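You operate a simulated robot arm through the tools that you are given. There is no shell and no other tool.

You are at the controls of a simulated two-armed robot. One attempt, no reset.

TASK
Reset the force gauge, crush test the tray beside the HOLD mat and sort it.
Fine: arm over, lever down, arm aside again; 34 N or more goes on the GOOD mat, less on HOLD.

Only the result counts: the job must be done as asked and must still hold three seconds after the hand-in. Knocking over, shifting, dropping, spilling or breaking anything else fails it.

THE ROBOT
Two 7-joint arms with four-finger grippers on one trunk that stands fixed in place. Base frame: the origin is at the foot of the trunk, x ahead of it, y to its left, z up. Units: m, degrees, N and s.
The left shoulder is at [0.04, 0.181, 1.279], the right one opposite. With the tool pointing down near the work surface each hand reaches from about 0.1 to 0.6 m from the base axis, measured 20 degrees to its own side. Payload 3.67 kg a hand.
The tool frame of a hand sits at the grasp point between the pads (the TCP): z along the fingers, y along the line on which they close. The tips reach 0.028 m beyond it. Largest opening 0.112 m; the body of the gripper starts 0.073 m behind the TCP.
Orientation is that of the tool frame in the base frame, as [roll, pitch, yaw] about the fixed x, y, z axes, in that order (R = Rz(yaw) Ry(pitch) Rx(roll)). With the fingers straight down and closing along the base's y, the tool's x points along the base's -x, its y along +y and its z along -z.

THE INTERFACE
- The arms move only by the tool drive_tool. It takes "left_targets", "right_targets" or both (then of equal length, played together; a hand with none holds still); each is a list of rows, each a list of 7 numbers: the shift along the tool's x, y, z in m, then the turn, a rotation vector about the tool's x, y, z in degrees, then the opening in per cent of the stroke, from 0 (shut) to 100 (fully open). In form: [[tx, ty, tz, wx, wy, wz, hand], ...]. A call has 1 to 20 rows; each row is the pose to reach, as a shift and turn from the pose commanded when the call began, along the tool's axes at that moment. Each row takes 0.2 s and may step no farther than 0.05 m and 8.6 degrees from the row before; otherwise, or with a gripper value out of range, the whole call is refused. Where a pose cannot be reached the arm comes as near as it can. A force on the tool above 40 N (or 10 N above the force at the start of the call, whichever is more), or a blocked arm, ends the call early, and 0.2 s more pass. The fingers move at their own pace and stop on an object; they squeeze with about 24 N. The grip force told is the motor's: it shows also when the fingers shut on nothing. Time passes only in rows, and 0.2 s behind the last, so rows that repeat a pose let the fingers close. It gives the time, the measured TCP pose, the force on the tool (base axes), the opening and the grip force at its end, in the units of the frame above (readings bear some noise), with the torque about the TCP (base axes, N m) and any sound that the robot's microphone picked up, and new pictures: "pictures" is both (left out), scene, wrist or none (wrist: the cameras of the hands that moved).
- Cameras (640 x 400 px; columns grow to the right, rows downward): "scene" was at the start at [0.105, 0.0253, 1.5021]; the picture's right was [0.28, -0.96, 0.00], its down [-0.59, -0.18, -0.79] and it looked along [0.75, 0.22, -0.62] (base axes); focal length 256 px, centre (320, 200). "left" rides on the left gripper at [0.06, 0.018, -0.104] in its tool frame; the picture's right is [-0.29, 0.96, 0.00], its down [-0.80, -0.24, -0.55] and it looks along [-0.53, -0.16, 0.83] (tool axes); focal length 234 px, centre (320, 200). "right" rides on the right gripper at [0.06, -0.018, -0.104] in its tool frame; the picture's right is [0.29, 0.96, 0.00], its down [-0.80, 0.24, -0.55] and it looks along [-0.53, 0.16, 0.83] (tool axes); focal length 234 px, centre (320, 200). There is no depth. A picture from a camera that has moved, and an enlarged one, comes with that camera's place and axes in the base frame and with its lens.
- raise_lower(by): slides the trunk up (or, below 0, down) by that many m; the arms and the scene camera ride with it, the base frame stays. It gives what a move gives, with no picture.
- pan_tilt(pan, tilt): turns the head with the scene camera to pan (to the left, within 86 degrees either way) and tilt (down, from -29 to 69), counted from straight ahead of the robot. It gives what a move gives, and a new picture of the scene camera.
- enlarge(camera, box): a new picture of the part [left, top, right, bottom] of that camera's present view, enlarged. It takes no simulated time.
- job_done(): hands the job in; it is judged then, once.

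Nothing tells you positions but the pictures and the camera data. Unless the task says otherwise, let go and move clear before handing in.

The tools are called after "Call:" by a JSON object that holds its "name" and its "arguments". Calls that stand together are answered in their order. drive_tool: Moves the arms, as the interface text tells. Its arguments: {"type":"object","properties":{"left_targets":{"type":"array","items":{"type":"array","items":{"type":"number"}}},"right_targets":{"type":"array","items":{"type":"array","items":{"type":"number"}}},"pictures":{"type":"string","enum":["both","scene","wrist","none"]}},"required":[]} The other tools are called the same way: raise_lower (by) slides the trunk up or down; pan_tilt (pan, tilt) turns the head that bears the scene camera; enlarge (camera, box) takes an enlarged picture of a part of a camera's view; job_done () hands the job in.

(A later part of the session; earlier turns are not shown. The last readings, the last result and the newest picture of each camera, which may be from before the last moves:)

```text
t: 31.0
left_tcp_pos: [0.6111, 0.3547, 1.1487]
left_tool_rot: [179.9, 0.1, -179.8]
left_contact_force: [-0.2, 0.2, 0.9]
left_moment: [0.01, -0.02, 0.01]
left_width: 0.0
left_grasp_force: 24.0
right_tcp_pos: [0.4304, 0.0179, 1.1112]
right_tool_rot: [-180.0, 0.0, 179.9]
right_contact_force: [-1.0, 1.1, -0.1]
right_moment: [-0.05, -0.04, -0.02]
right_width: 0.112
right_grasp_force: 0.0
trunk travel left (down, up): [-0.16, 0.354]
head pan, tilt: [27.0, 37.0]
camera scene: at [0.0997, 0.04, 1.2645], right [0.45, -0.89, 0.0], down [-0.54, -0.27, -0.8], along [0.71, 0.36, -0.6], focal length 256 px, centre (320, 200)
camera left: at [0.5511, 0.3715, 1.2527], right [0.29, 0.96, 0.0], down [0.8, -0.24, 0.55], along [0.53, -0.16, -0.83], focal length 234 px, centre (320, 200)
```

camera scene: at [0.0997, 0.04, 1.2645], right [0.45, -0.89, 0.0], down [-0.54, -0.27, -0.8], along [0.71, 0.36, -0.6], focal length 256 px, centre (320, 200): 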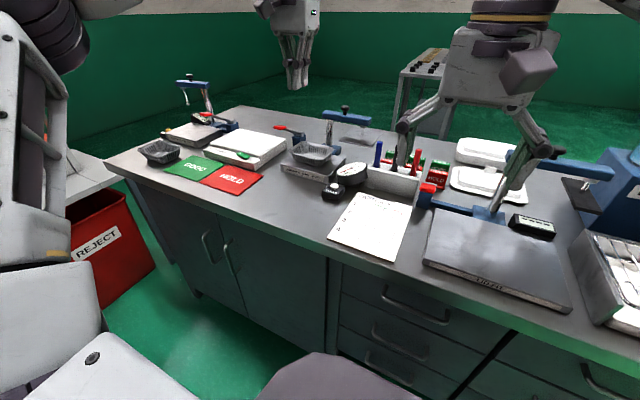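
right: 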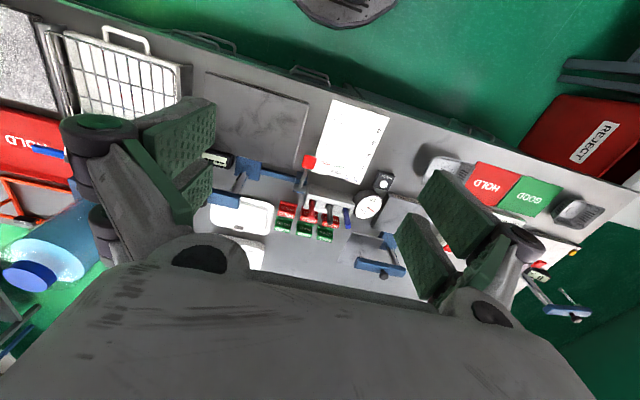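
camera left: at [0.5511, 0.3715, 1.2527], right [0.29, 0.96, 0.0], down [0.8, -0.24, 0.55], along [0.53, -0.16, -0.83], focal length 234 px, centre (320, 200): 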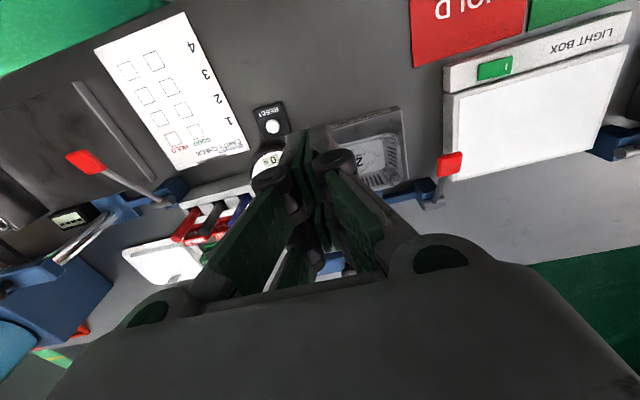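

The hand is upright again. I'll now tilt 40° forward and go to a point above the right end of the swing arm to test that reach.

Call:
{"name": "drive_tool", "arguments": {"left_targets": [[-0.036, -0.012, 0.008, 0, -6.7, 0, 0], [-0.073, -0.024, 0.016, 0, -13.4, 0, 0], [-0.11, -0.035, 0.025, 0, -20, 0, 0], [-0.146, -0.047, 0.033, 0, -26.7, 0, 0], [-0.183, -0.058, 0.041, 0, -33.4, 0, 0], [-0.219, -0.07, 0.05, 0, -40, 0, 0]], "pictures": "both"}}

Call:
{"name": "enlarge", "arguments": {"camera": "scene", "box": [270, 50, 410, 170]}}

```text
t: 32.4
left_tcp_pos: [0.831, 0.2858, 1.0981]
left_tool_rot: [179.9, 40.0, 180.0]
left_contact_force: [0.6, 0.6, 0.0]
left_moment: [-0.01, 0.06, -0.03]
left_width: 0.0
left_grasp_force: 24.4
right_tcp_pos: [0.4298, 0.0167, 1.1102]
right_tool_rot: [180.0, -0.1, 179.9]
right_contact_force: [1.7, 0.1, 0.2]
right_moment: [0.02, 0.04, -0.02]
right_width: 0.1121
right_grasp_force: 0.1
trunk travel left (down, up): [-0.16, 0.354]
head pan, tilt: [27.0, 37.0]
camera scene: at [0.1016, 0.0402, 1.2642], right [0.45, -0.89, 0.0], down [-0.54, -0.27, -0.8], along [0.71, 0.36, -0.6], focal length 256 px, centre (320, 200)
camera left: at [0.7178, 0.3032, 1.1395], right [0.22, 0.96, 0.18], down [0.25, -0.24, 0.94], along [0.94, -0.16, -0.3], focal length 234 px, centre (320, 200)
```

scene: 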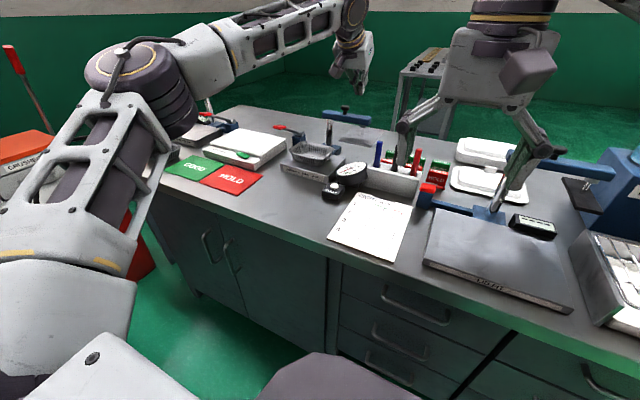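
left: 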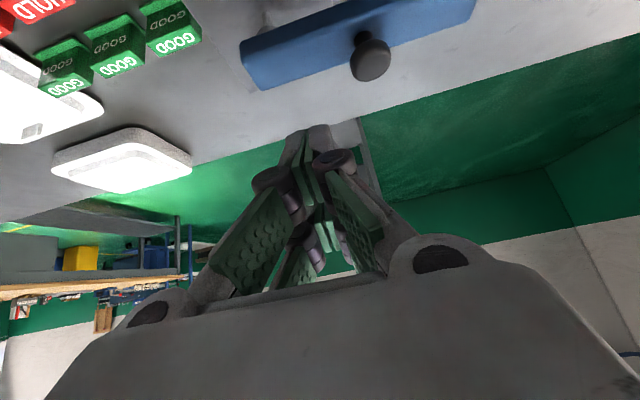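

```text
3.33 times, centred on (340, 110) of scene
camera zoom: at [0.1016, 0.0402, 1.2642], right [0.45, -0.89, 0.0], down [-0.54, -0.27, -0.8], along [0.71, 0.36, -0.6], focal length 854 px, centre (253, 500)
```

zoom: 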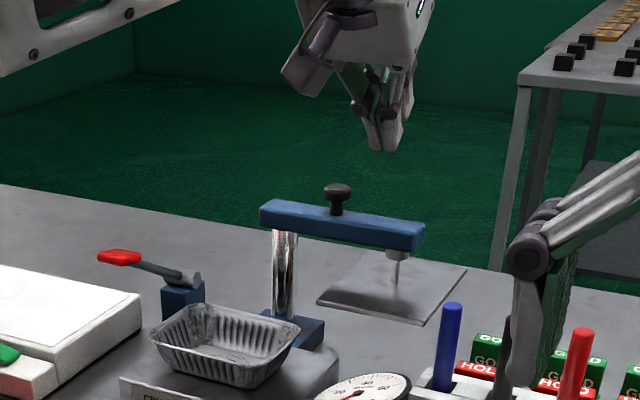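

The arm reaches there with the 40° tilt. I'll slide the closed fingertips down behind the far edge of the bar at y 0.283, between the knob and the bar's end, with about 8 mm clearance.

Call:
{"name": "drive_tool", "arguments": {"left_targets": [[0.0265, -0.003, 0.003, 0, 0, 0, 0], [0.0265, -0.003, 0.033, 0, 0, 0, 0], [0.0265, -0.003, 0.063, 0, 0, 0, 0], [0.0265, -0.003, 0.083, 0, 0, 0, 0]], "pictures": "both"}}

Call:
{"name": "enlarge", "arguments": {"camera": "scene", "box": [290, 70, 400, 160]}}

Call:
{"name": "enlarge", "arguments": {"camera": "left", "box": [200, 0, 480, 180]}}

```text
t: 33.6
left_tcp_pos: [0.8498, 0.2838, 1.0332]
left_tool_rot: [-179.3, 41.6, -179.8]
left_contact_force: [-3.5, -4.6, 15.6]
left_moment: [-0.16, 0.18, 0.01]
left_width: 0.0059
left_grasp_force: 35.4
left hand out of reach, approached as far as the arm can: row 3, 4
right_tcp_pos: [0.4272, 0.0165, 1.1114]
right_tool_rot: [179.9, 0.0, 180.0]
right_contact_force: [0.8, 0.3, -0.2]
right_moment: [-0.07, 0.03, 0.02]
right_width: 0.112
right_grasp_force: 0.0
trunk travel left (down, up): [-0.16, 0.354]
head pan, tilt: [27.0, 37.0]
stopped in row 4 (left hand): the force on the tool passed its limit at 44 N (the readings are from after the stop); the commanded pose is now the measured one
camera scene: at [0.0988, 0.0402, 1.2645], right [0.45, -0.89, 0.0], down [-0.54, -0.27, -0.8], along [0.71, 0.36, -0.6], focal length 256 px, centre (320, 200)
camera left: at [0.7347, 0.3021, 1.0709], right [0.22, 0.96, 0.18], down [0.23, -0.23, 0.95], along [0.95, -0.17, -0.27], focal length 234 px, centre (320, 200)
```

scene: 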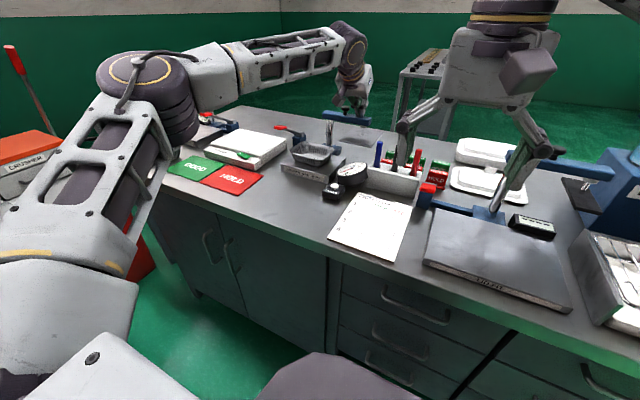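
left: 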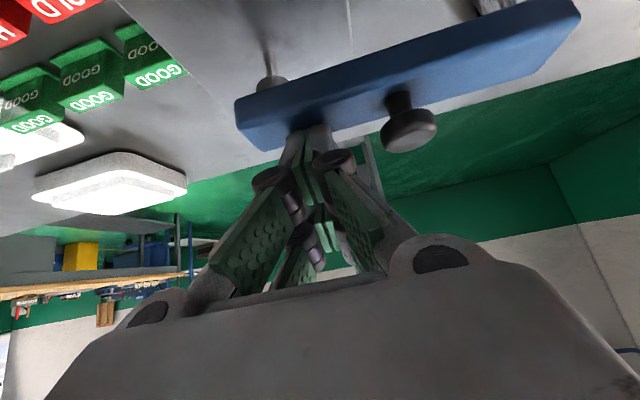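

```text
4.44 times, centred on (345, 115) of scene
camera zoom: at [0.0988, 0.0402, 1.2645], right [0.45, -0.89, 0.0], down [-0.54, -0.27, -0.8], along [0.71, 0.36, -0.6], focal length 1139 px, centre (209, 578)
```

zoom: 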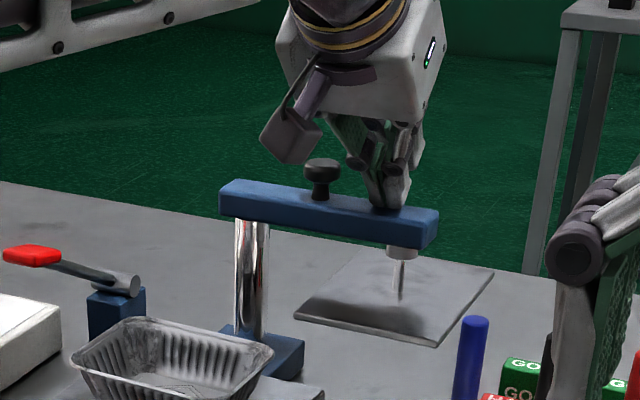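

```text
2.22 times, centred on (340, 90) of left
camera zoom: at [0.7347, 0.3021, 1.0709], right [0.22, 0.96, 0.18], down [0.23, -0.23, 0.95], along [0.95, -0.17, -0.27], focal length 520 px, centre (276, 444)
```

zoom: 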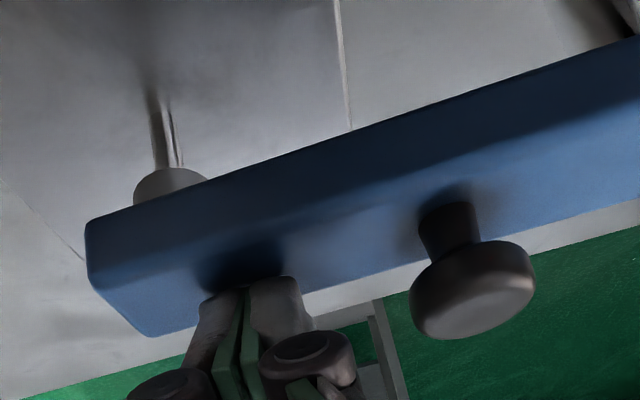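

The arm ran out of reach and the fingertips pressed on the bar's top, so I'm backing straight off. I'll then use a steeper forward tilt of 50° for more reach.

Call:
{"name": "drive_tool", "arguments": {"left_targets": [[0, 0, -0.02, 0, 0, 0, 0], [0, 0, -0.05, 0, 0, 0, 0], [0, 0, -0.08, 0, 0, 0, 0]], "pictures": "none"}}

Call:
{"name": "drive_tool", "arguments": {"left_targets": [[0, 0, 0, -0.7, -4.2, 0, 0], [0, 0, 0, -0.7, -8.4, 0, 0], [0, 0, 0, -0.7, -8.4, 0, 0]], "pictures": "both"}}

Call:
{"name": "enlarge", "arguments": {"camera": "scene", "box": [280, 70, 400, 170]}}

```text
t: 34.4
left_tcp_pos: [0.794, 0.2862, 1.0872]
left_tool_rot: [-179.6, 41.1, -179.9]
left_contact_force: [0.5, 0.4, 0.4]
left_moment: [-0.04, 0.0, 0.0]
left_width: 0.0001
left_grasp_force: 35.2
right_tcp_pos: [0.4273, 0.0163, 1.1116]
right_tool_rot: [180.0, 0.0, 179.9]
right_contact_force: [-0.3, -0.3, 0.0]
right_moment: [0.01, 0.0, -0.02]
right_width: 0.1121
right_grasp_force: 0.2
trunk travel left (down, up): [-0.16, 0.354]
head pan, tilt: [27.0, 37.0]
```

```text
t: 35.2
left_tcp_pos: [0.7964, 0.2852, 1.0869]
left_tool_rot: [179.8, 49.6, -179.9]
left_contact_force: [0.1, 0.8, -0.5]
left_moment: [-0.01, -0.01, -0.01]
left_width: 0.0
left_grasp_force: 35.7
right_tcp_pos: [0.4273, 0.0166, 1.1103]
right_tool_rot: [180.0, 0.0, 179.9]
right_contact_force: [-0.1, 0.5, 0.2]
right_moment: [0.01, -0.01, -0.01]
right_width: 0.1122
right_grasp_force: 0.1
trunk travel left (down, up): [-0.16, 0.354]
head pan, tilt: [27.0, 37.0]
camera scene: at [0.0998, 0.0399, 1.2644], right [0.45, -0.89, 0.0], down [-0.54, -0.27, -0.8], along [0.71, 0.36, -0.6], focal length 256 px, centre (320, 200)
camera left: at [0.6781, 0.3015, 1.1096], right [0.18, 0.96, 0.22], down [0.1, -0.24, 0.97], along [0.98, -0.15, -0.14], focal length 234 px, centre (320, 200)
```

scene: 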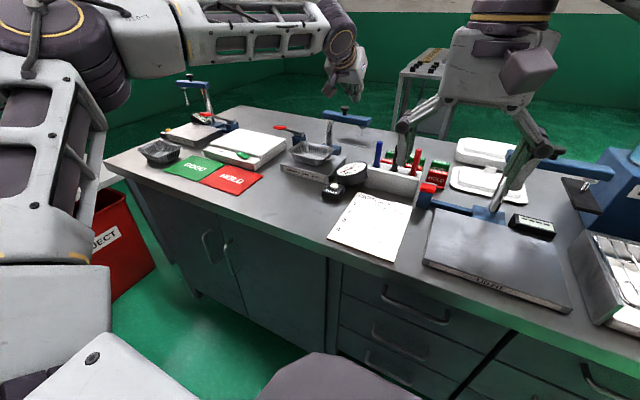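
left: 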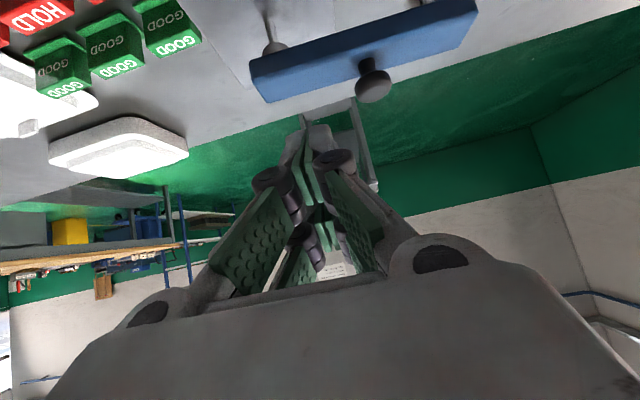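

```text
4.00 times, centred on (340, 120) of scene
camera zoom: at [0.0998, 0.0399, 1.2644], right [0.45, -0.89, 0.0], down [-0.54, -0.27, -0.8], along [0.71, 0.36, -0.6], focal length 1025 px, centre (240, 520)
```

zoom: 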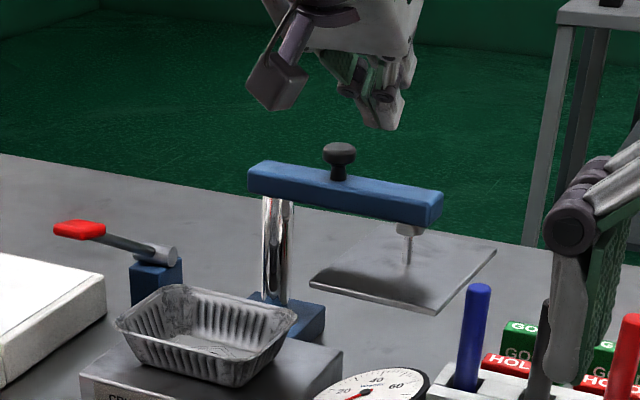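

The earlier contact suggests my fingertip estimate is off by several millimetres. I'll measure the fingertips against the bar directly in the wrist camera.

Call:
{"name": "enlarge", "arguments": {"camera": "left", "box": [230, 30, 430, 180]}}

Call:
{"name": "enlarge", "arguments": {"camera": "scene", "box": [305, 55, 385, 145]}}

```text
2.67 times, centred on (330, 105) of left
camera zoom: at [0.6781, 0.3015, 1.1096], right [0.18, 0.96, 0.22], down [0.1, -0.24, 0.97], along [0.98, -0.15, -0.14], focal length 624 px, centre (293, 453)
```

zoom: 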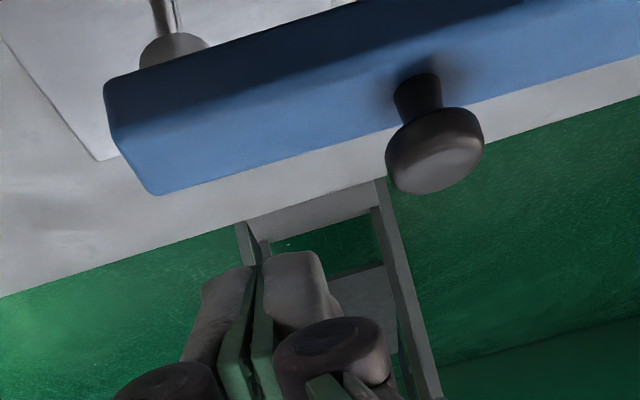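

```text
4.44 times, centred on (345, 100) of scene
camera zoom: at [0.0998, 0.0399, 1.2644], right [0.45, -0.89, 0.0], down [-0.54, -0.27, -0.8], along [0.71, 0.36, -0.6], focal length 1139 px, centre (209, 644)
```

zoom: 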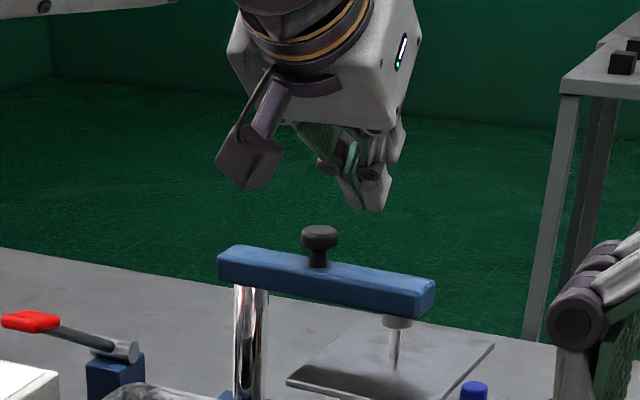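

Both cameras show the fingers' underside about 23 mm toward the camera side of the tool axis, which explains the contact. With that corrected, advancing along the present line clears the bar's far edge by about 5 mm, so I'll advance in steps.

Call:
{"name": "drive_tool", "arguments": {"left_targets": [[-0.003, -0.002, 0.025, 0, 0, 0, 0], [-0.003, -0.002, 0.05, 0, 0, 0, 0], [-0.003, -0.002, 0.065, 0, 0, 0, 0]], "pictures": "wrist"}}

Call:
{"name": "enlarge", "arguments": {"camera": "left", "box": [230, 30, 430, 180]}}

Call:
{"name": "enlarge", "arguments": {"camera": "scene", "box": [305, 65, 385, 145]}}

```text
t: 36.0
left_tcp_pos: [0.8485, 0.2852, 1.0472]
left_tool_rot: [179.8, 49.4, -179.9]
left_contact_force: [0.5, -1.5, 0.1]
left_moment: [-0.01, 0.02, 0.01]
left_width: 0.0
left_grasp_force: 35.4
right_tcp_pos: [0.4289, 0.0173, 1.1118]
right_tool_rot: [179.9, 0.1, 180.0]
right_contact_force: [1.0, -0.5, 0.2]
right_moment: [-0.01, 0.02, 0.01]
right_width: 0.1119
right_grasp_force: 0.1
trunk travel left (down, up): [-0.16, 0.354]
head pan, tilt: [27.0, 37.0]
camera left: at [0.7302, 0.3009, 1.0696], right [0.18, 0.96, 0.22], down [0.1, -0.24, 0.97], along [0.98, -0.15, -0.14], focal length 234 px, centre (320, 200)
```

left: 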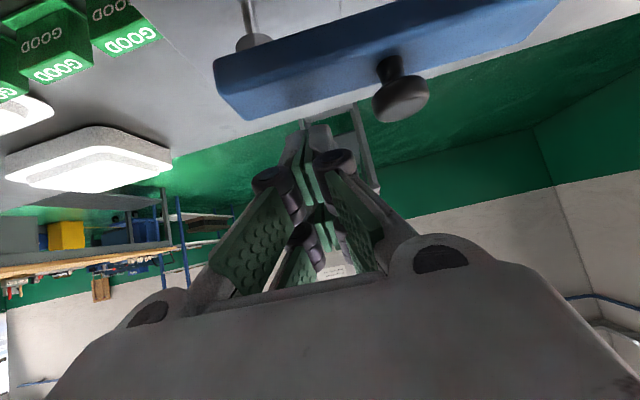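

```text
2.67 times, centred on (330, 105) of left
camera zoom: at [0.7302, 0.3009, 1.0696], right [0.18, 0.96, 0.22], down [0.1, -0.24, 0.97], along [0.98, -0.15, -0.14], focal length 624 px, centre (293, 453)
```

zoom: 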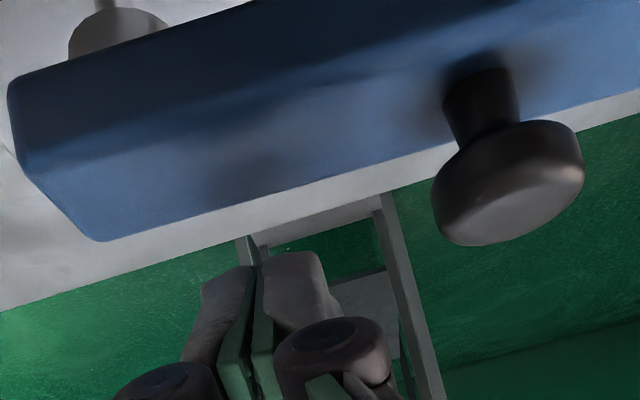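

```text
5.00 times, centred on (345, 105) of scene
camera zoom: at [0.1004, 0.0402, 1.2644], right [0.45, -0.89, 0.0], down [-0.54, -0.27, -0.8], along [0.71, 0.36, -0.6], focal length 1281 px, centre (195, 675)
```

zoom: 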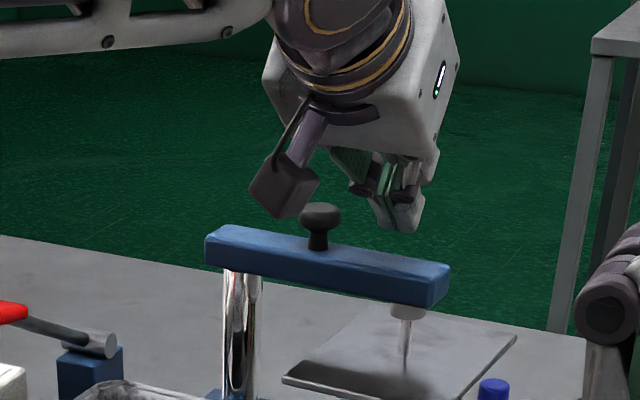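

The fingertips are clear behind the bar's edge with no contact. I'll advance the last 2 cm.

Call:
{"name": "drive_tool", "arguments": {"left_targets": [[0, 0, 0.01, 0, 0, 0, 0], [0, 0, 0.02, 0, 0, 0, 0], [0, 0, 0.024, 0, 0, 0, 0]], "pictures": "wrist"}}

Call:
{"name": "enlarge", "arguments": {"camera": "left", "box": [200, 20, 440, 200]}}

Call:
{"name": "enlarge", "arguments": {"camera": "scene", "box": [305, 75, 385, 145]}}

```text
t: 36.8
left_tcp_pos: [0.8664, 0.2848, 1.0342]
left_tool_rot: [179.8, 49.4, -179.8]
left_contact_force: [-0.7, 1.1, -0.2]
left_moment: [0.04, -0.01, 0.01]
left_width: 0.0002
left_grasp_force: 35.9
right_tcp_pos: [0.4288, 0.0171, 1.1116]
right_tool_rot: [179.9, 0.0, -179.9]
right_contact_force: [-0.1, -0.2, 0.2]
right_moment: [0.03, -0.01, -0.03]
right_width: 0.1122
right_grasp_force: 0.0
trunk travel left (down, up): [-0.16, 0.354]
head pan, tilt: [27.0, 37.0]
camera left: at [0.7486, 0.3016, 1.0546], right [0.18, 0.96, 0.22], down [0.1, -0.24, 0.97], along [0.98, -0.15, -0.14], focal length 234 px, centre (320, 200)
```

left: 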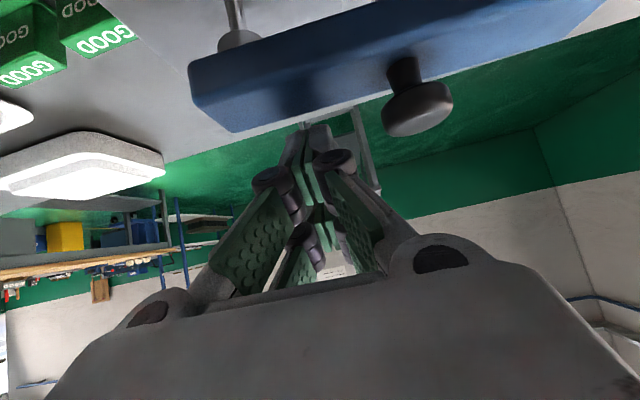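

```text
2.22 times, centred on (320, 110) of left
camera zoom: at [0.7486, 0.3016, 1.0546], right [0.18, 0.96, 0.22], down [0.1, -0.24, 0.97], along [0.98, -0.15, -0.14], focal length 520 px, centre (320, 400)
```

zoom: 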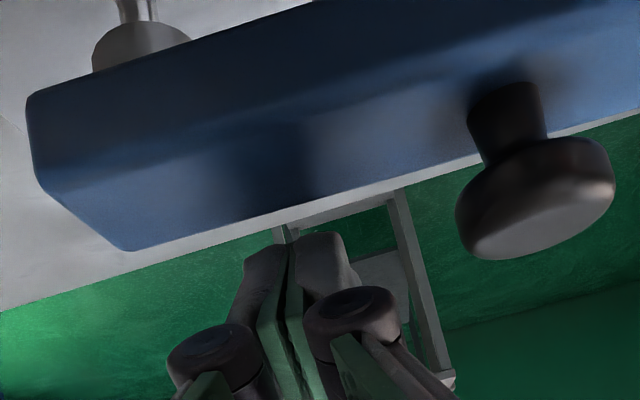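

```text
5.71 times, centred on (345, 110) of scene
camera zoom: at [0.0999, 0.04, 1.2644], right [0.45, -0.89, 0.0], down [-0.54, -0.27, -0.8], along [0.71, 0.36, -0.6], focal length 1464 px, centre (177, 714)
```

zoom: 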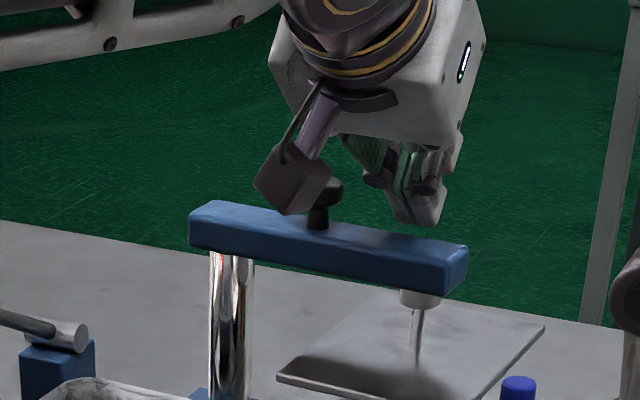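

The tips are past the bar's far edge but barely below its top. I'll move straight down 13 mm so that they hook well behind it.

Call:
{"name": "drive_tool", "arguments": {"left_targets": [[0.005, 0, 0.0043, 0, 0, 0, 0], [0.0099, 0, 0.0085, 0, 0, 0, 0]], "pictures": "wrist"}}

Call:
{"name": "enlarge", "arguments": {"camera": "left", "box": [200, 20, 440, 200]}}

Call:
{"name": "enlarge", "arguments": {"camera": "scene", "box": [305, 75, 385, 145]}}

```text
t: 37.4
left_tcp_pos: [0.8654, 0.2838, 1.0215]
left_tool_rot: [179.6, 49.6, -179.9]
left_contact_force: [1.0, 0.0, 4.4]
left_moment: [0.05, -0.01, -0.05]
left_width: 0.0002
left_grasp_force: 35.6
right_tcp_pos: [0.428, 0.0168, 1.1121]
right_tool_rot: [179.9, 0.1, -180.0]
right_contact_force: [-0.2, 0.1, 0.8]
right_moment: [-0.02, -0.06, -0.02]
right_width: 0.1119
right_grasp_force: 0.1
trunk travel left (down, up): [-0.16, 0.354]
head pan, tilt: [27.0, 37.0]
camera left: at [0.7484, 0.3008, 1.0429], right [0.18, 0.96, 0.22], down [0.1, -0.24, 0.97], along [0.98, -0.15, -0.14], focal length 234 px, centre (320, 200)
```

left: 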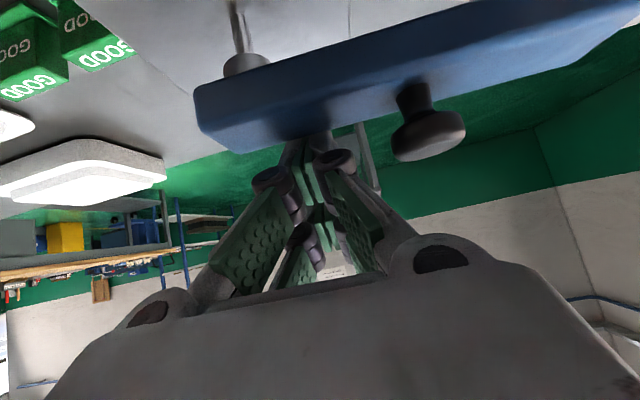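

```text
2.22 times, centred on (320, 110) of left
camera zoom: at [0.7484, 0.3008, 1.0429], right [0.18, 0.96, 0.22], down [0.1, -0.24, 0.97], along [0.98, -0.15, -0.14], focal length 520 px, centre (320, 400)
```

zoom: 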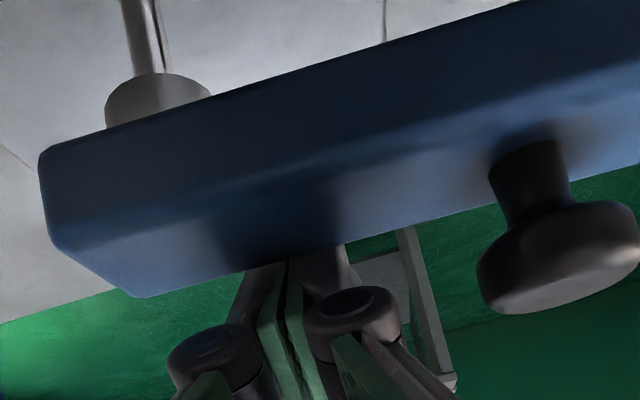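

```text
5.71 times, centred on (345, 110) of scene
camera zoom: at [0.0993, 0.0398, 1.2645], right [0.45, -0.89, 0.0], down [-0.54, -0.27, -0.8], along [0.71, 0.36, -0.6], focal length 1464 px, centre (177, 714)
```

zoom: 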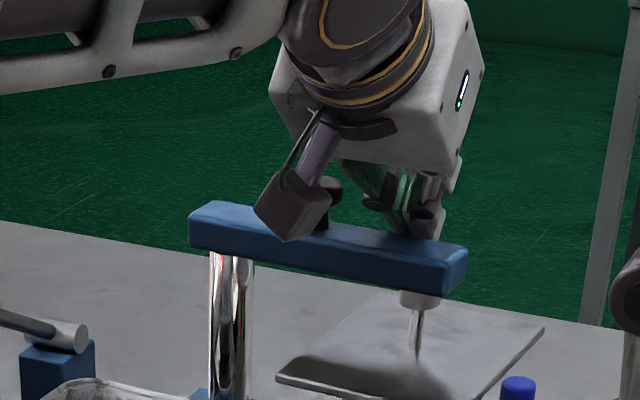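

The fingertips are now hooked behind the bar with light contact. I'll pull the arm round the post along an arc, first about 30°, watching the force.

Call:
{"name": "drive_tool", "arguments": {"left_targets": [[0.0051, -0.0005, -0.006, 0, 0, 0, 0], [0.0102, -0.001, -0.012, 0, 0, 0, 0], [0.0205, 0.0006, -0.0241, 0, 0, 0, 0], [0.0304, 0.0051, -0.0357, 0, 0, 0, 0]], "pictures": "both"}}

Call:
{"name": "enlarge", "arguments": {"camera": "scene", "box": [285, 75, 385, 165]}}

```text
t: 38.4
left_tcp_pos: [0.818, 0.2891, 1.0198]
left_tool_rot: [179.8, 49.4, -179.9]
left_contact_force: [0.4, 0.2, 0.0]
left_moment: [0.02, -0.01, 0.0]
left_width: 0.0
left_grasp_force: 36.0
right_tcp_pos: [0.4275, 0.0169, 1.1109]
right_tool_rot: [179.9, 0.0, -180.0]
right_contact_force: [0.1, -0.6, 0.8]
right_moment: [0.01, -0.01, 0.03]
right_width: 0.1122
right_grasp_force: 0.1
trunk travel left (down, up): [-0.16, 0.354]
head pan, tilt: [27.0, 37.0]
camera scene: at [0.0993, 0.0402, 1.2645], right [0.45, -0.89, 0.0], down [-0.54, -0.27, -0.8], along [0.71, 0.36, -0.6], focal length 256 px, centre (320, 200)
camera left: at [0.6999, 0.3065, 1.0421], right [0.18, 0.96, 0.22], down [0.1, -0.24, 0.97], along [0.98, -0.15, -0.14], focal length 234 px, centre (320, 200)
```

scene: 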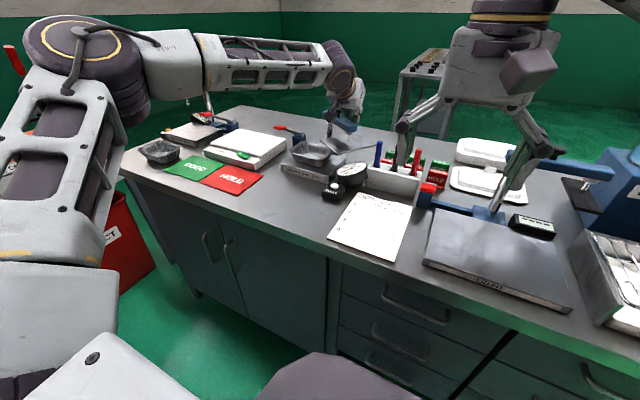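
left: 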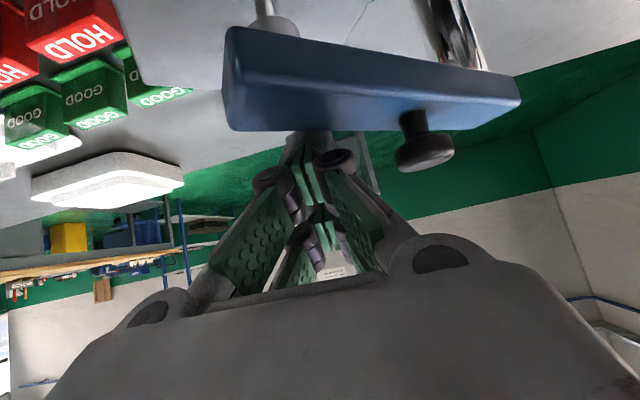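

```text
4.44 times, centred on (335, 120) of scene
camera zoom: at [0.0993, 0.0402, 1.2645], right [0.45, -0.89, 0.0], down [-0.54, -0.27, -0.8], along [0.71, 0.36, -0.6], focal length 1139 px, centre (253, 556)
```

zoom: 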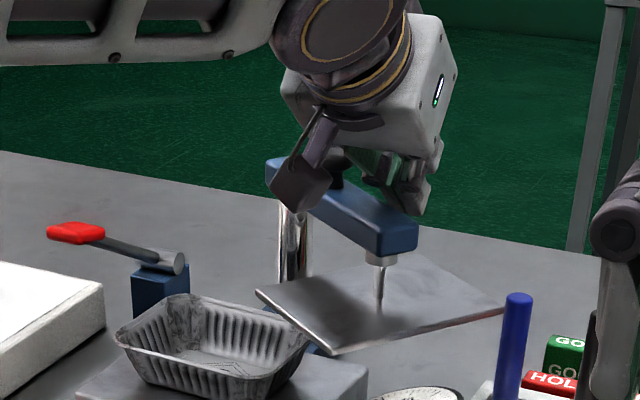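

The arm swings smoothly with almost no force. I'll continue to about 60° and check the platen's clearance over the tray.

Call:
{"name": "drive_tool", "arguments": {"left_targets": [[0.0093, 0.007, -0.0109, 0, 0, 0, 0], [0.0176, 0.0163, -0.0205, 0, 0, 0, 0], [0.0247, 0.0278, -0.0289, 0, 0, 0, 0]], "pictures": "both"}}

Call:
{"name": "enlarge", "arguments": {"camera": "scene", "box": [275, 85, 375, 175]}}

```text
t: 39.2
left_tcp_pos: [0.778, 0.3177, 1.0195]
left_tool_rot: [179.7, 49.5, -179.9]
left_contact_force: [-0.6, -1.3, 1.3]
left_moment: [-0.01, 0.06, 0.01]
left_width: 0.0001
left_grasp_force: 36.0
right_tcp_pos: [0.4276, 0.0175, 1.1116]
right_tool_rot: [180.0, 0.0, 179.8]
right_contact_force: [0.2, 1.0, -0.5]
right_moment: [-0.03, 0.03, -0.01]
right_width: 0.1119
right_grasp_force: 0.1
trunk travel left (down, up): [-0.16, 0.354]
head pan, tilt: [27.0, 37.0]
camera scene: at [0.0993, 0.0405, 1.2645], right [0.45, -0.89, 0.0], down [-0.54, -0.27, -0.8], along [0.71, 0.36, -0.6], focal length 256 px, centre (320, 200)
camera left: at [0.6604, 0.3339, 1.0423], right [0.18, 0.96, 0.22], down [0.1, -0.24, 0.97], along [0.98, -0.15, -0.14], focal length 234 px, centre (320, 200)
```

scene: 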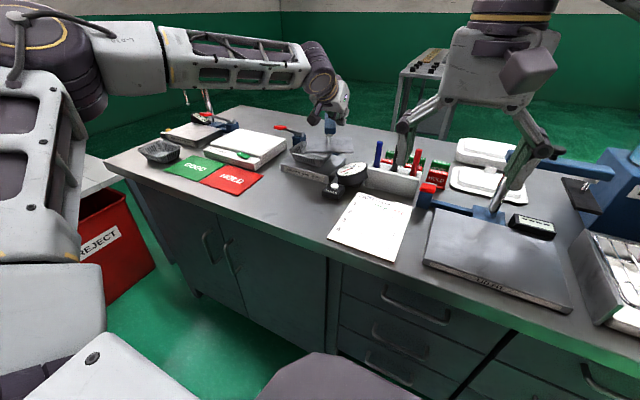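
left: 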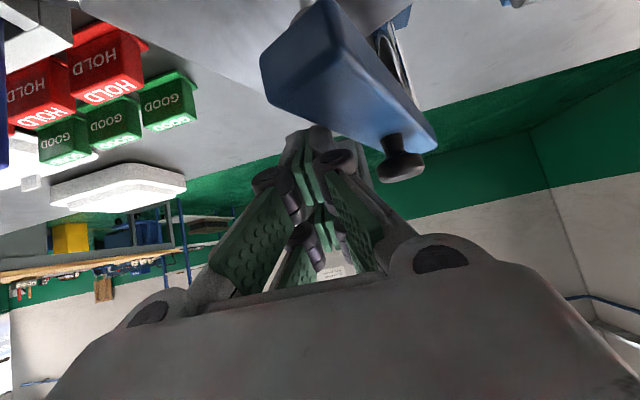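

```text
4.44 times, centred on (325, 130) of scene
camera zoom: at [0.0993, 0.0405, 1.2645], right [0.45, -0.89, 0.0], down [-0.54, -0.27, -0.8], along [0.71, 0.36, -0.6], focal length 1139 px, centre (298, 511)
```

zoom: 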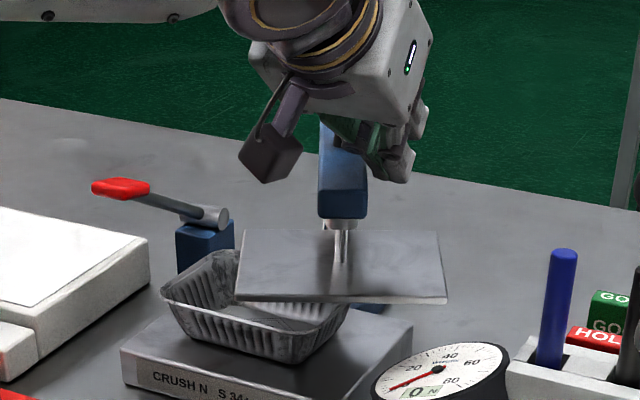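

The platen passes over the tray with clearance. I'll push it the rest of the way to about 90°.

Call:
{"name": "drive_tool", "arguments": {"left_targets": [[0.0058, 0.0131, -0.0068, 0, 0, 0, 0], [0.0099, 0.0277, -0.0116, 0, 0, 0, 0], [0.0115, 0.036, -0.0134, 0, 0, 0, 0], [0.0124, 0.0431, -0.0145, 0, 0, 0, 0]], "pictures": "both"}}

Call:
{"name": "enlarge", "arguments": {"camera": "scene", "box": [275, 85, 375, 175]}}

Call:
{"name": "enlarge", "arguments": {"camera": "left", "box": [200, 0, 480, 200]}}

```text
t: 40.2
left_tcp_pos: [0.7601, 0.3566, 1.021]
left_tool_rot: [179.6, 49.5, 179.9]
left_contact_force: [2.4, -13.0, -1.1]
left_moment: [-0.33, -0.11, 0.09]
left_width: 0.0002
left_grasp_force: 35.8
right_tcp_pos: [0.428, 0.0155, 1.1106]
right_tool_rot: [179.8, -0.1, 179.9]
right_contact_force: [1.2, 0.9, 0.2]
right_moment: [0.05, 0.02, -0.02]
right_width: 0.1122
right_grasp_force: 0.1
trunk travel left (down, up): [-0.16, 0.354]
head pan, tilt: [27.0, 37.0]
camera scene: at [0.1003, 0.038, 1.2644], right [0.45, -0.89, 0.0], down [-0.54, -0.27, -0.8], along [0.71, 0.36, -0.6], focal length 256 px, centre (320, 200)
camera left: at [0.6431, 0.3736, 1.0426], right [0.18, 0.96, 0.22], down [0.1, -0.24, 0.96], along [0.98, -0.16, -0.14], focal length 234 px, centre (320, 200)
```

scene: 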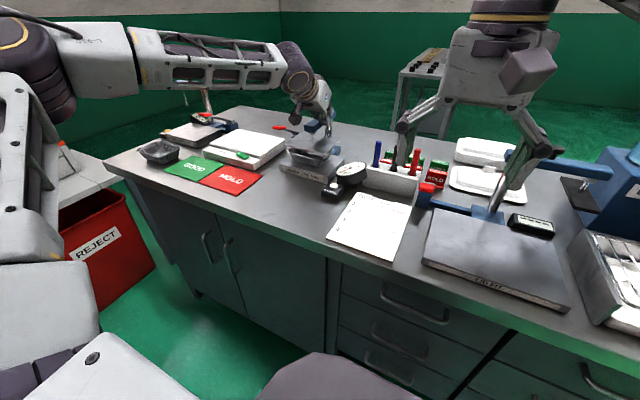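
left: 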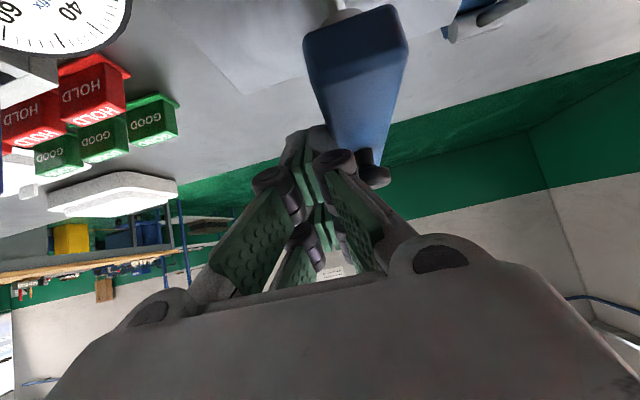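

```text
4.44 times, centred on (325, 130) of scene
camera zoom: at [0.1003, 0.038, 1.2644], right [0.45, -0.89, 0.0], down [-0.54, -0.27, -0.8], along [0.71, 0.36, -0.6], focal length 1139 px, centre (298, 511)
```

zoom: 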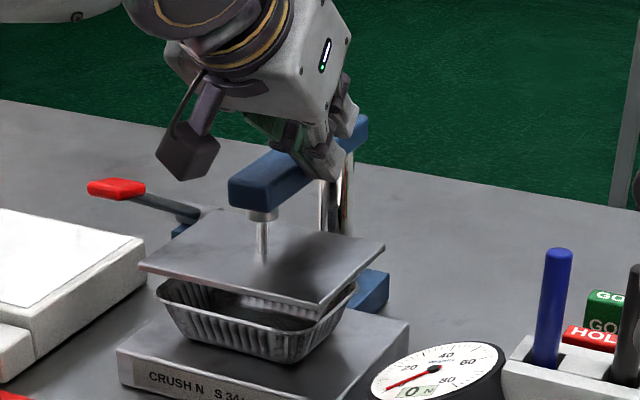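

```text
2.00 times, centred on (340, 100) of left
camera zoom: at [0.6431, 0.3736, 1.0426], right [0.18, 0.96, 0.22], down [0.1, -0.24, 0.96], along [0.98, -0.16, -0.14], focal length 468 px, centre (280, 400)
```

zoom: 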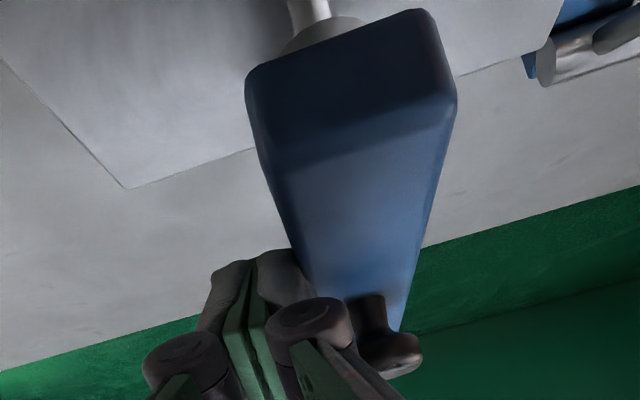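

The arm has met its stop (about 13 N sideways) with the platen squarely over the tray. I'll ease the fingers away from the bar, lift clear, and check that the arm stays over.

Call:
{"name": "drive_tool", "arguments": {"left_targets": [[0, -0.008, 0, 0, 0, 0, 0], [0, -0.016, 0, 0, 0, 0, 0], [-0.0304, -0.016, -0.026, 0, 0, 0, 0], [-0.0608, -0.016, -0.052, 0, 0, 0, 0]], "pictures": "both"}}

Call:
{"name": "enlarge", "arguments": {"camera": "scene", "box": [265, 85, 375, 185]}}

Call:
{"name": "enlarge", "arguments": {"camera": "left", "box": [200, 0, 520, 200]}}

```text
t: 41.2
left_tcp_pos: [0.7617, 0.3441, 1.1008]
left_tool_rot: [179.5, 49.5, 180.0]
left_contact_force: [0.2, 0.0, 0.6]
left_moment: [0.0, 0.03, 0.04]
left_width: 0.0
left_grasp_force: 36.0
right_tcp_pos: [0.428, 0.0164, 1.1114]
right_tool_rot: [179.9, 0.0, 179.9]
right_contact_force: [-0.9, -0.1, -0.4]
right_moment: [-0.02, 0.01, 0.0]
right_width: 0.1119
right_grasp_force: 0.1
trunk travel left (down, up): [-0.16, 0.354]
head pan, tilt: [27.0, 37.0]
camera scene: at [0.0994, 0.0393, 1.2645], right [0.45, -0.89, 0.0], down [-0.54, -0.27, -0.8], along [0.71, 0.36, -0.6], focal length 256 px, centre (320, 200)
camera left: at [0.6432, 0.3598, 1.1226], right [0.18, 0.96, 0.22], down [0.1, -0.24, 0.96], along [0.98, -0.15, -0.14], focal length 234 px, centre (320, 200)
```

scene: 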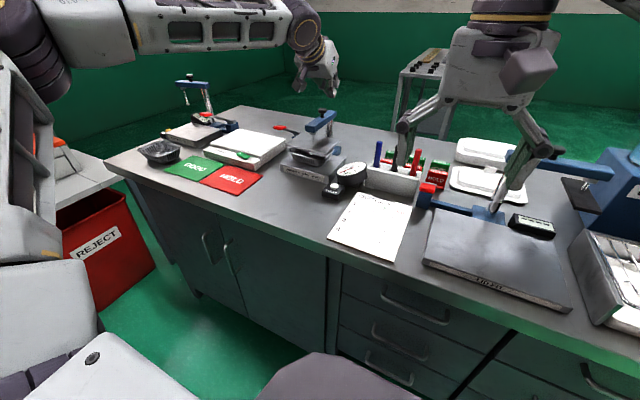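
left: 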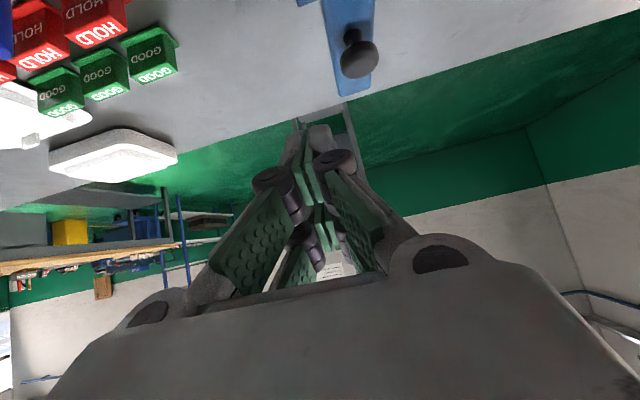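

```text
4.00 times, centred on (320, 135) of scene
camera zoom: at [0.0994, 0.0393, 1.2645], right [0.45, -0.89, 0.0], down [-0.54, -0.27, -0.8], along [0.71, 0.36, -0.6], focal length 1025 px, centre (320, 460)
```

zoom: 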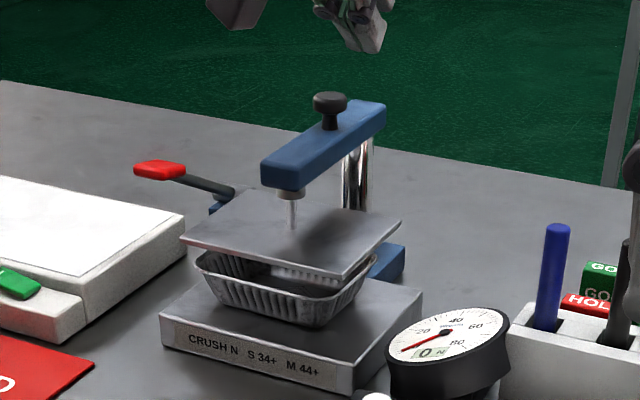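

```text
2.00 times, centred on (360, 100) of left
camera zoom: at [0.6432, 0.3598, 1.1226], right [0.18, 0.96, 0.22], down [0.1, -0.24, 0.96], along [0.98, -0.15, -0.14], focal length 468 px, centre (240, 400)
```

zoom: 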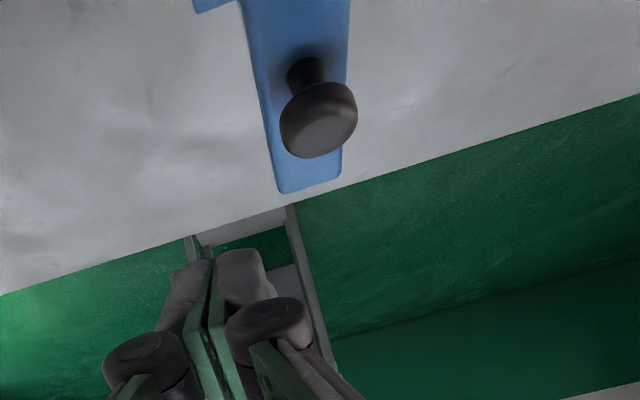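

The arm stays over and the tray is under the platen. I'll move to above the red lever grip with the fingers closed.

Call:
{"name": "drive_tool", "arguments": {"left_targets": [[0.0071, 0.045, -0.0084, 0, 0, 0, 0], [0.0143, 0.09, -0.0167, 0, 0, 0, 0], [0.0214, 0.125, -0.0251, 0, 0, 0, 0], [0.0277, 0.153, -0.0325, 0, 0, 0, 0], [0.0505, 0.153, -0.013, 0, 0, 0, 0], [0.0657, 0.153, 0.0, 0, 0, 0, 0]], "pictures": "both"}}

Call:
{"name": "enlarge", "arguments": {"camera": "scene", "box": [245, 75, 355, 175]}}

Call:
{"name": "enlarge", "arguments": {"camera": "left", "box": [200, 0, 520, 200]}}

```text
t: 42.6
left_tcp_pos: [0.7179, 0.4979, 1.0496]
left_tool_rot: [179.7, 49.6, -179.9]
left_contact_force: [-0.2, 0.9, -0.2]
left_moment: [-0.01, -0.02, -0.02]
left_width: 0.0001
left_grasp_force: 35.4
right_tcp_pos: [0.4288, 0.0176, 1.1109]
right_tool_rot: [179.9, 0.0, -179.9]
right_contact_force: [-0.7, 0.3, 0.0]
right_moment: [0.0, 0.02, 0.01]
right_width: 0.1119
right_grasp_force: 0.1
trunk travel left (down, up): [-0.16, 0.354]
head pan, tilt: [27.0, 37.0]
camera scene: at [0.0997, 0.0404, 1.2644], right [0.45, -0.89, 0.0], down [-0.54, -0.27, -0.8], along [0.71, 0.36, -0.6], focal length 256 px, centre (320, 200)
camera left: at [0.5991, 0.5141, 1.0719], right [0.18, 0.96, 0.22], down [0.1, -0.24, 0.97], along [0.98, -0.15, -0.14], focal length 234 px, centre (320, 200)
```

scene: 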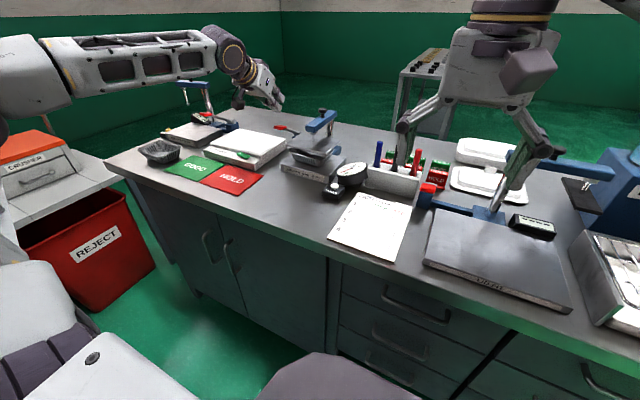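
left: 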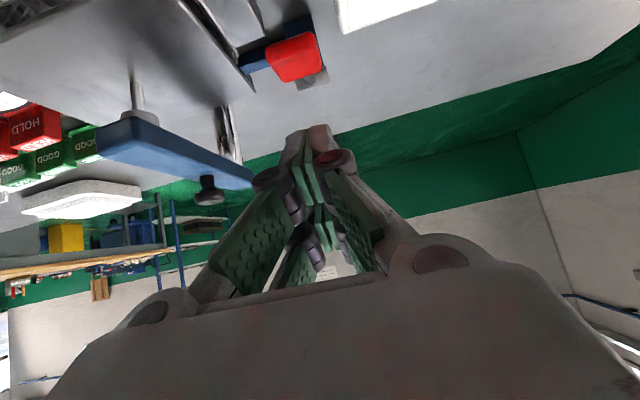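

```text
4.00 times, centred on (300, 125) of scene
camera zoom: at [0.0997, 0.0404, 1.2644], right [0.45, -0.89, 0.0], down [-0.54, -0.27, -0.8], along [0.71, 0.36, -0.6], focal length 1025 px, centre (400, 500)
```

zoom: 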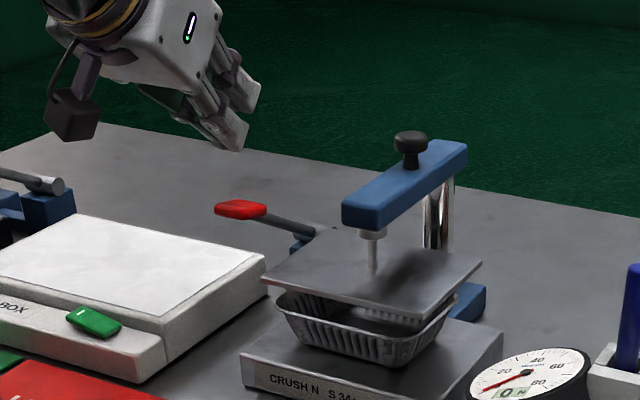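

```text
2.00 times, centred on (360, 100) of left
camera zoom: at [0.5991, 0.5141, 1.0719], right [0.18, 0.96, 0.22], down [0.1, -0.24, 0.97], along [0.98, -0.15, -0.14], focal length 468 px, centre (240, 400)
```

zoom: 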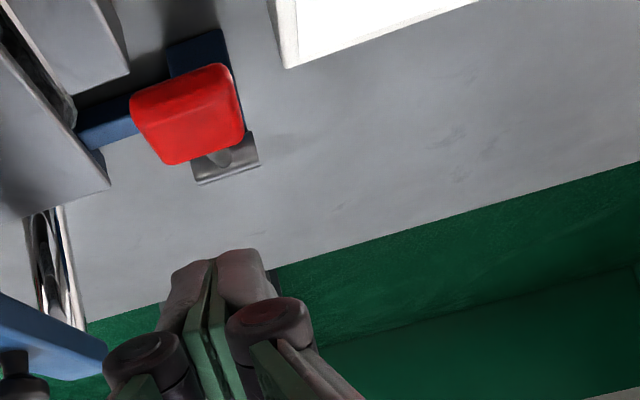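

The tips hang directly above the red grip. I'll press it down step by step, following its arc.

Call:
{"name": "drive_tool", "arguments": {"left_targets": [[0.019, 0, 0.0162, 0, 0, 0, 0], [0.0305, 0, 0.0259, 0, 0, 0, 0], [0.04, 0, 0.0301, 0, 0, 0, 0], [0.0496, 0, 0.0343, 0, 0, 0, 0]], "pictures": "both"}}

Call:
{"name": "enlarge", "arguments": {"camera": "scene", "box": [245, 85, 365, 185]}}

Call:
{"name": "enlarge", "arguments": {"camera": "left", "box": [200, 0, 520, 200]}}

```text
t: 43.6
left_tcp_pos: [0.7126, 0.4969, 0.9916]
left_tool_rot: [179.6, 49.5, 180.0]
left_contact_force: [0.0, 1.0, 0.9]
left_moment: [-0.03, 0.0, 0.01]
left_width: 0.0
left_grasp_force: 35.8
right_tcp_pos: [0.4275, 0.018, 1.1108]
right_tool_rot: [-180.0, 0.0, 179.9]
right_contact_force: [0.8, 0.1, -0.2]
right_moment: [0.0, -0.04, 0.04]
right_width: 0.1121
right_grasp_force: 0.0
trunk travel left (down, up): [-0.16, 0.354]
head pan, tilt: [27.0, 37.0]
camera scene: at [0.0996, 0.0402, 1.2645], right [0.45, -0.89, 0.0], down [-0.54, -0.27, -0.8], along [0.71, 0.36, -0.6], focal length 256 px, centre (320, 200)
camera left: at [0.594, 0.5137, 1.0125], right [0.18, 0.96, 0.22], down [0.1, -0.24, 0.97], along [0.98, -0.15, -0.14], focal length 234 px, centre (320, 200)
```

scene: 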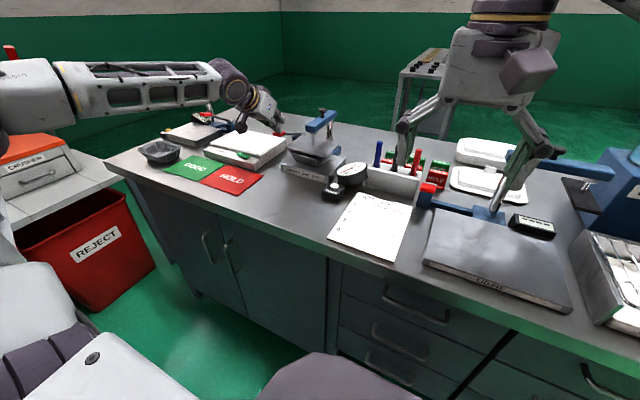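
left: 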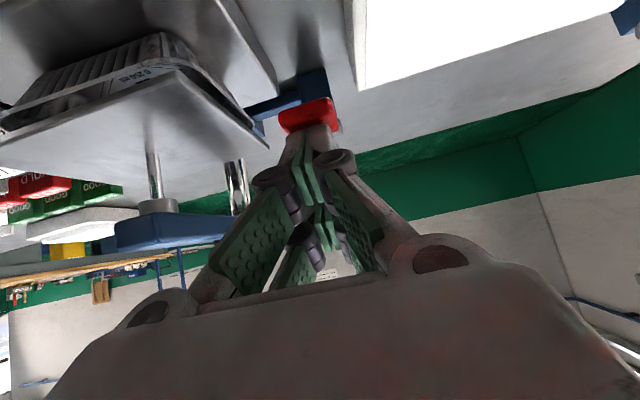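

```text
4.00 times, centred on (305, 135) of scene
camera zoom: at [0.0996, 0.0402, 1.2645], right [0.45, -0.89, 0.0], down [-0.54, -0.27, -0.8], along [0.71, 0.36, -0.6], focal length 1025 px, centre (380, 460)
```

zoom: 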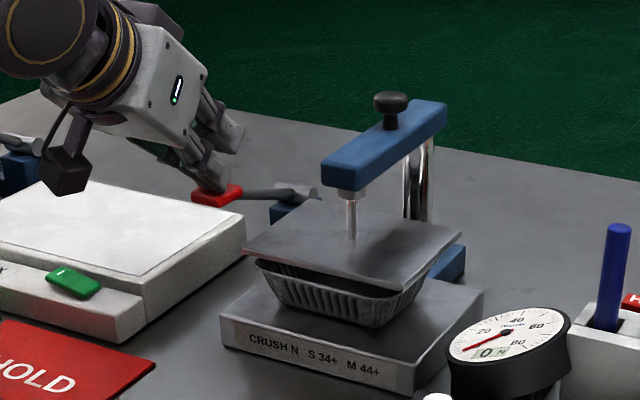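

```text
2.00 times, centred on (360, 100) of left
camera zoom: at [0.594, 0.5137, 1.0125], right [0.18, 0.96, 0.22], down [0.1, -0.24, 0.97], along [0.98, -0.15, -0.14], focal length 468 px, centre (240, 400)
```

zoom: 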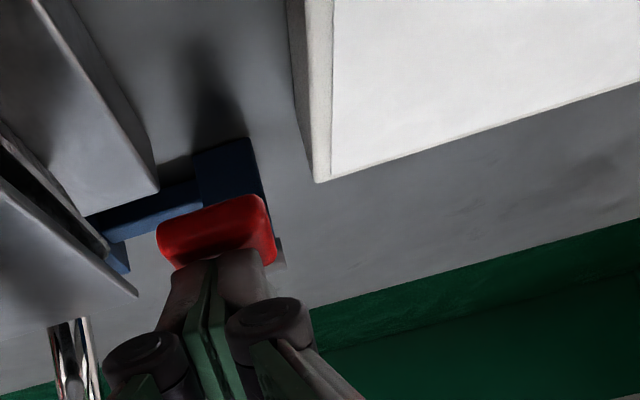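

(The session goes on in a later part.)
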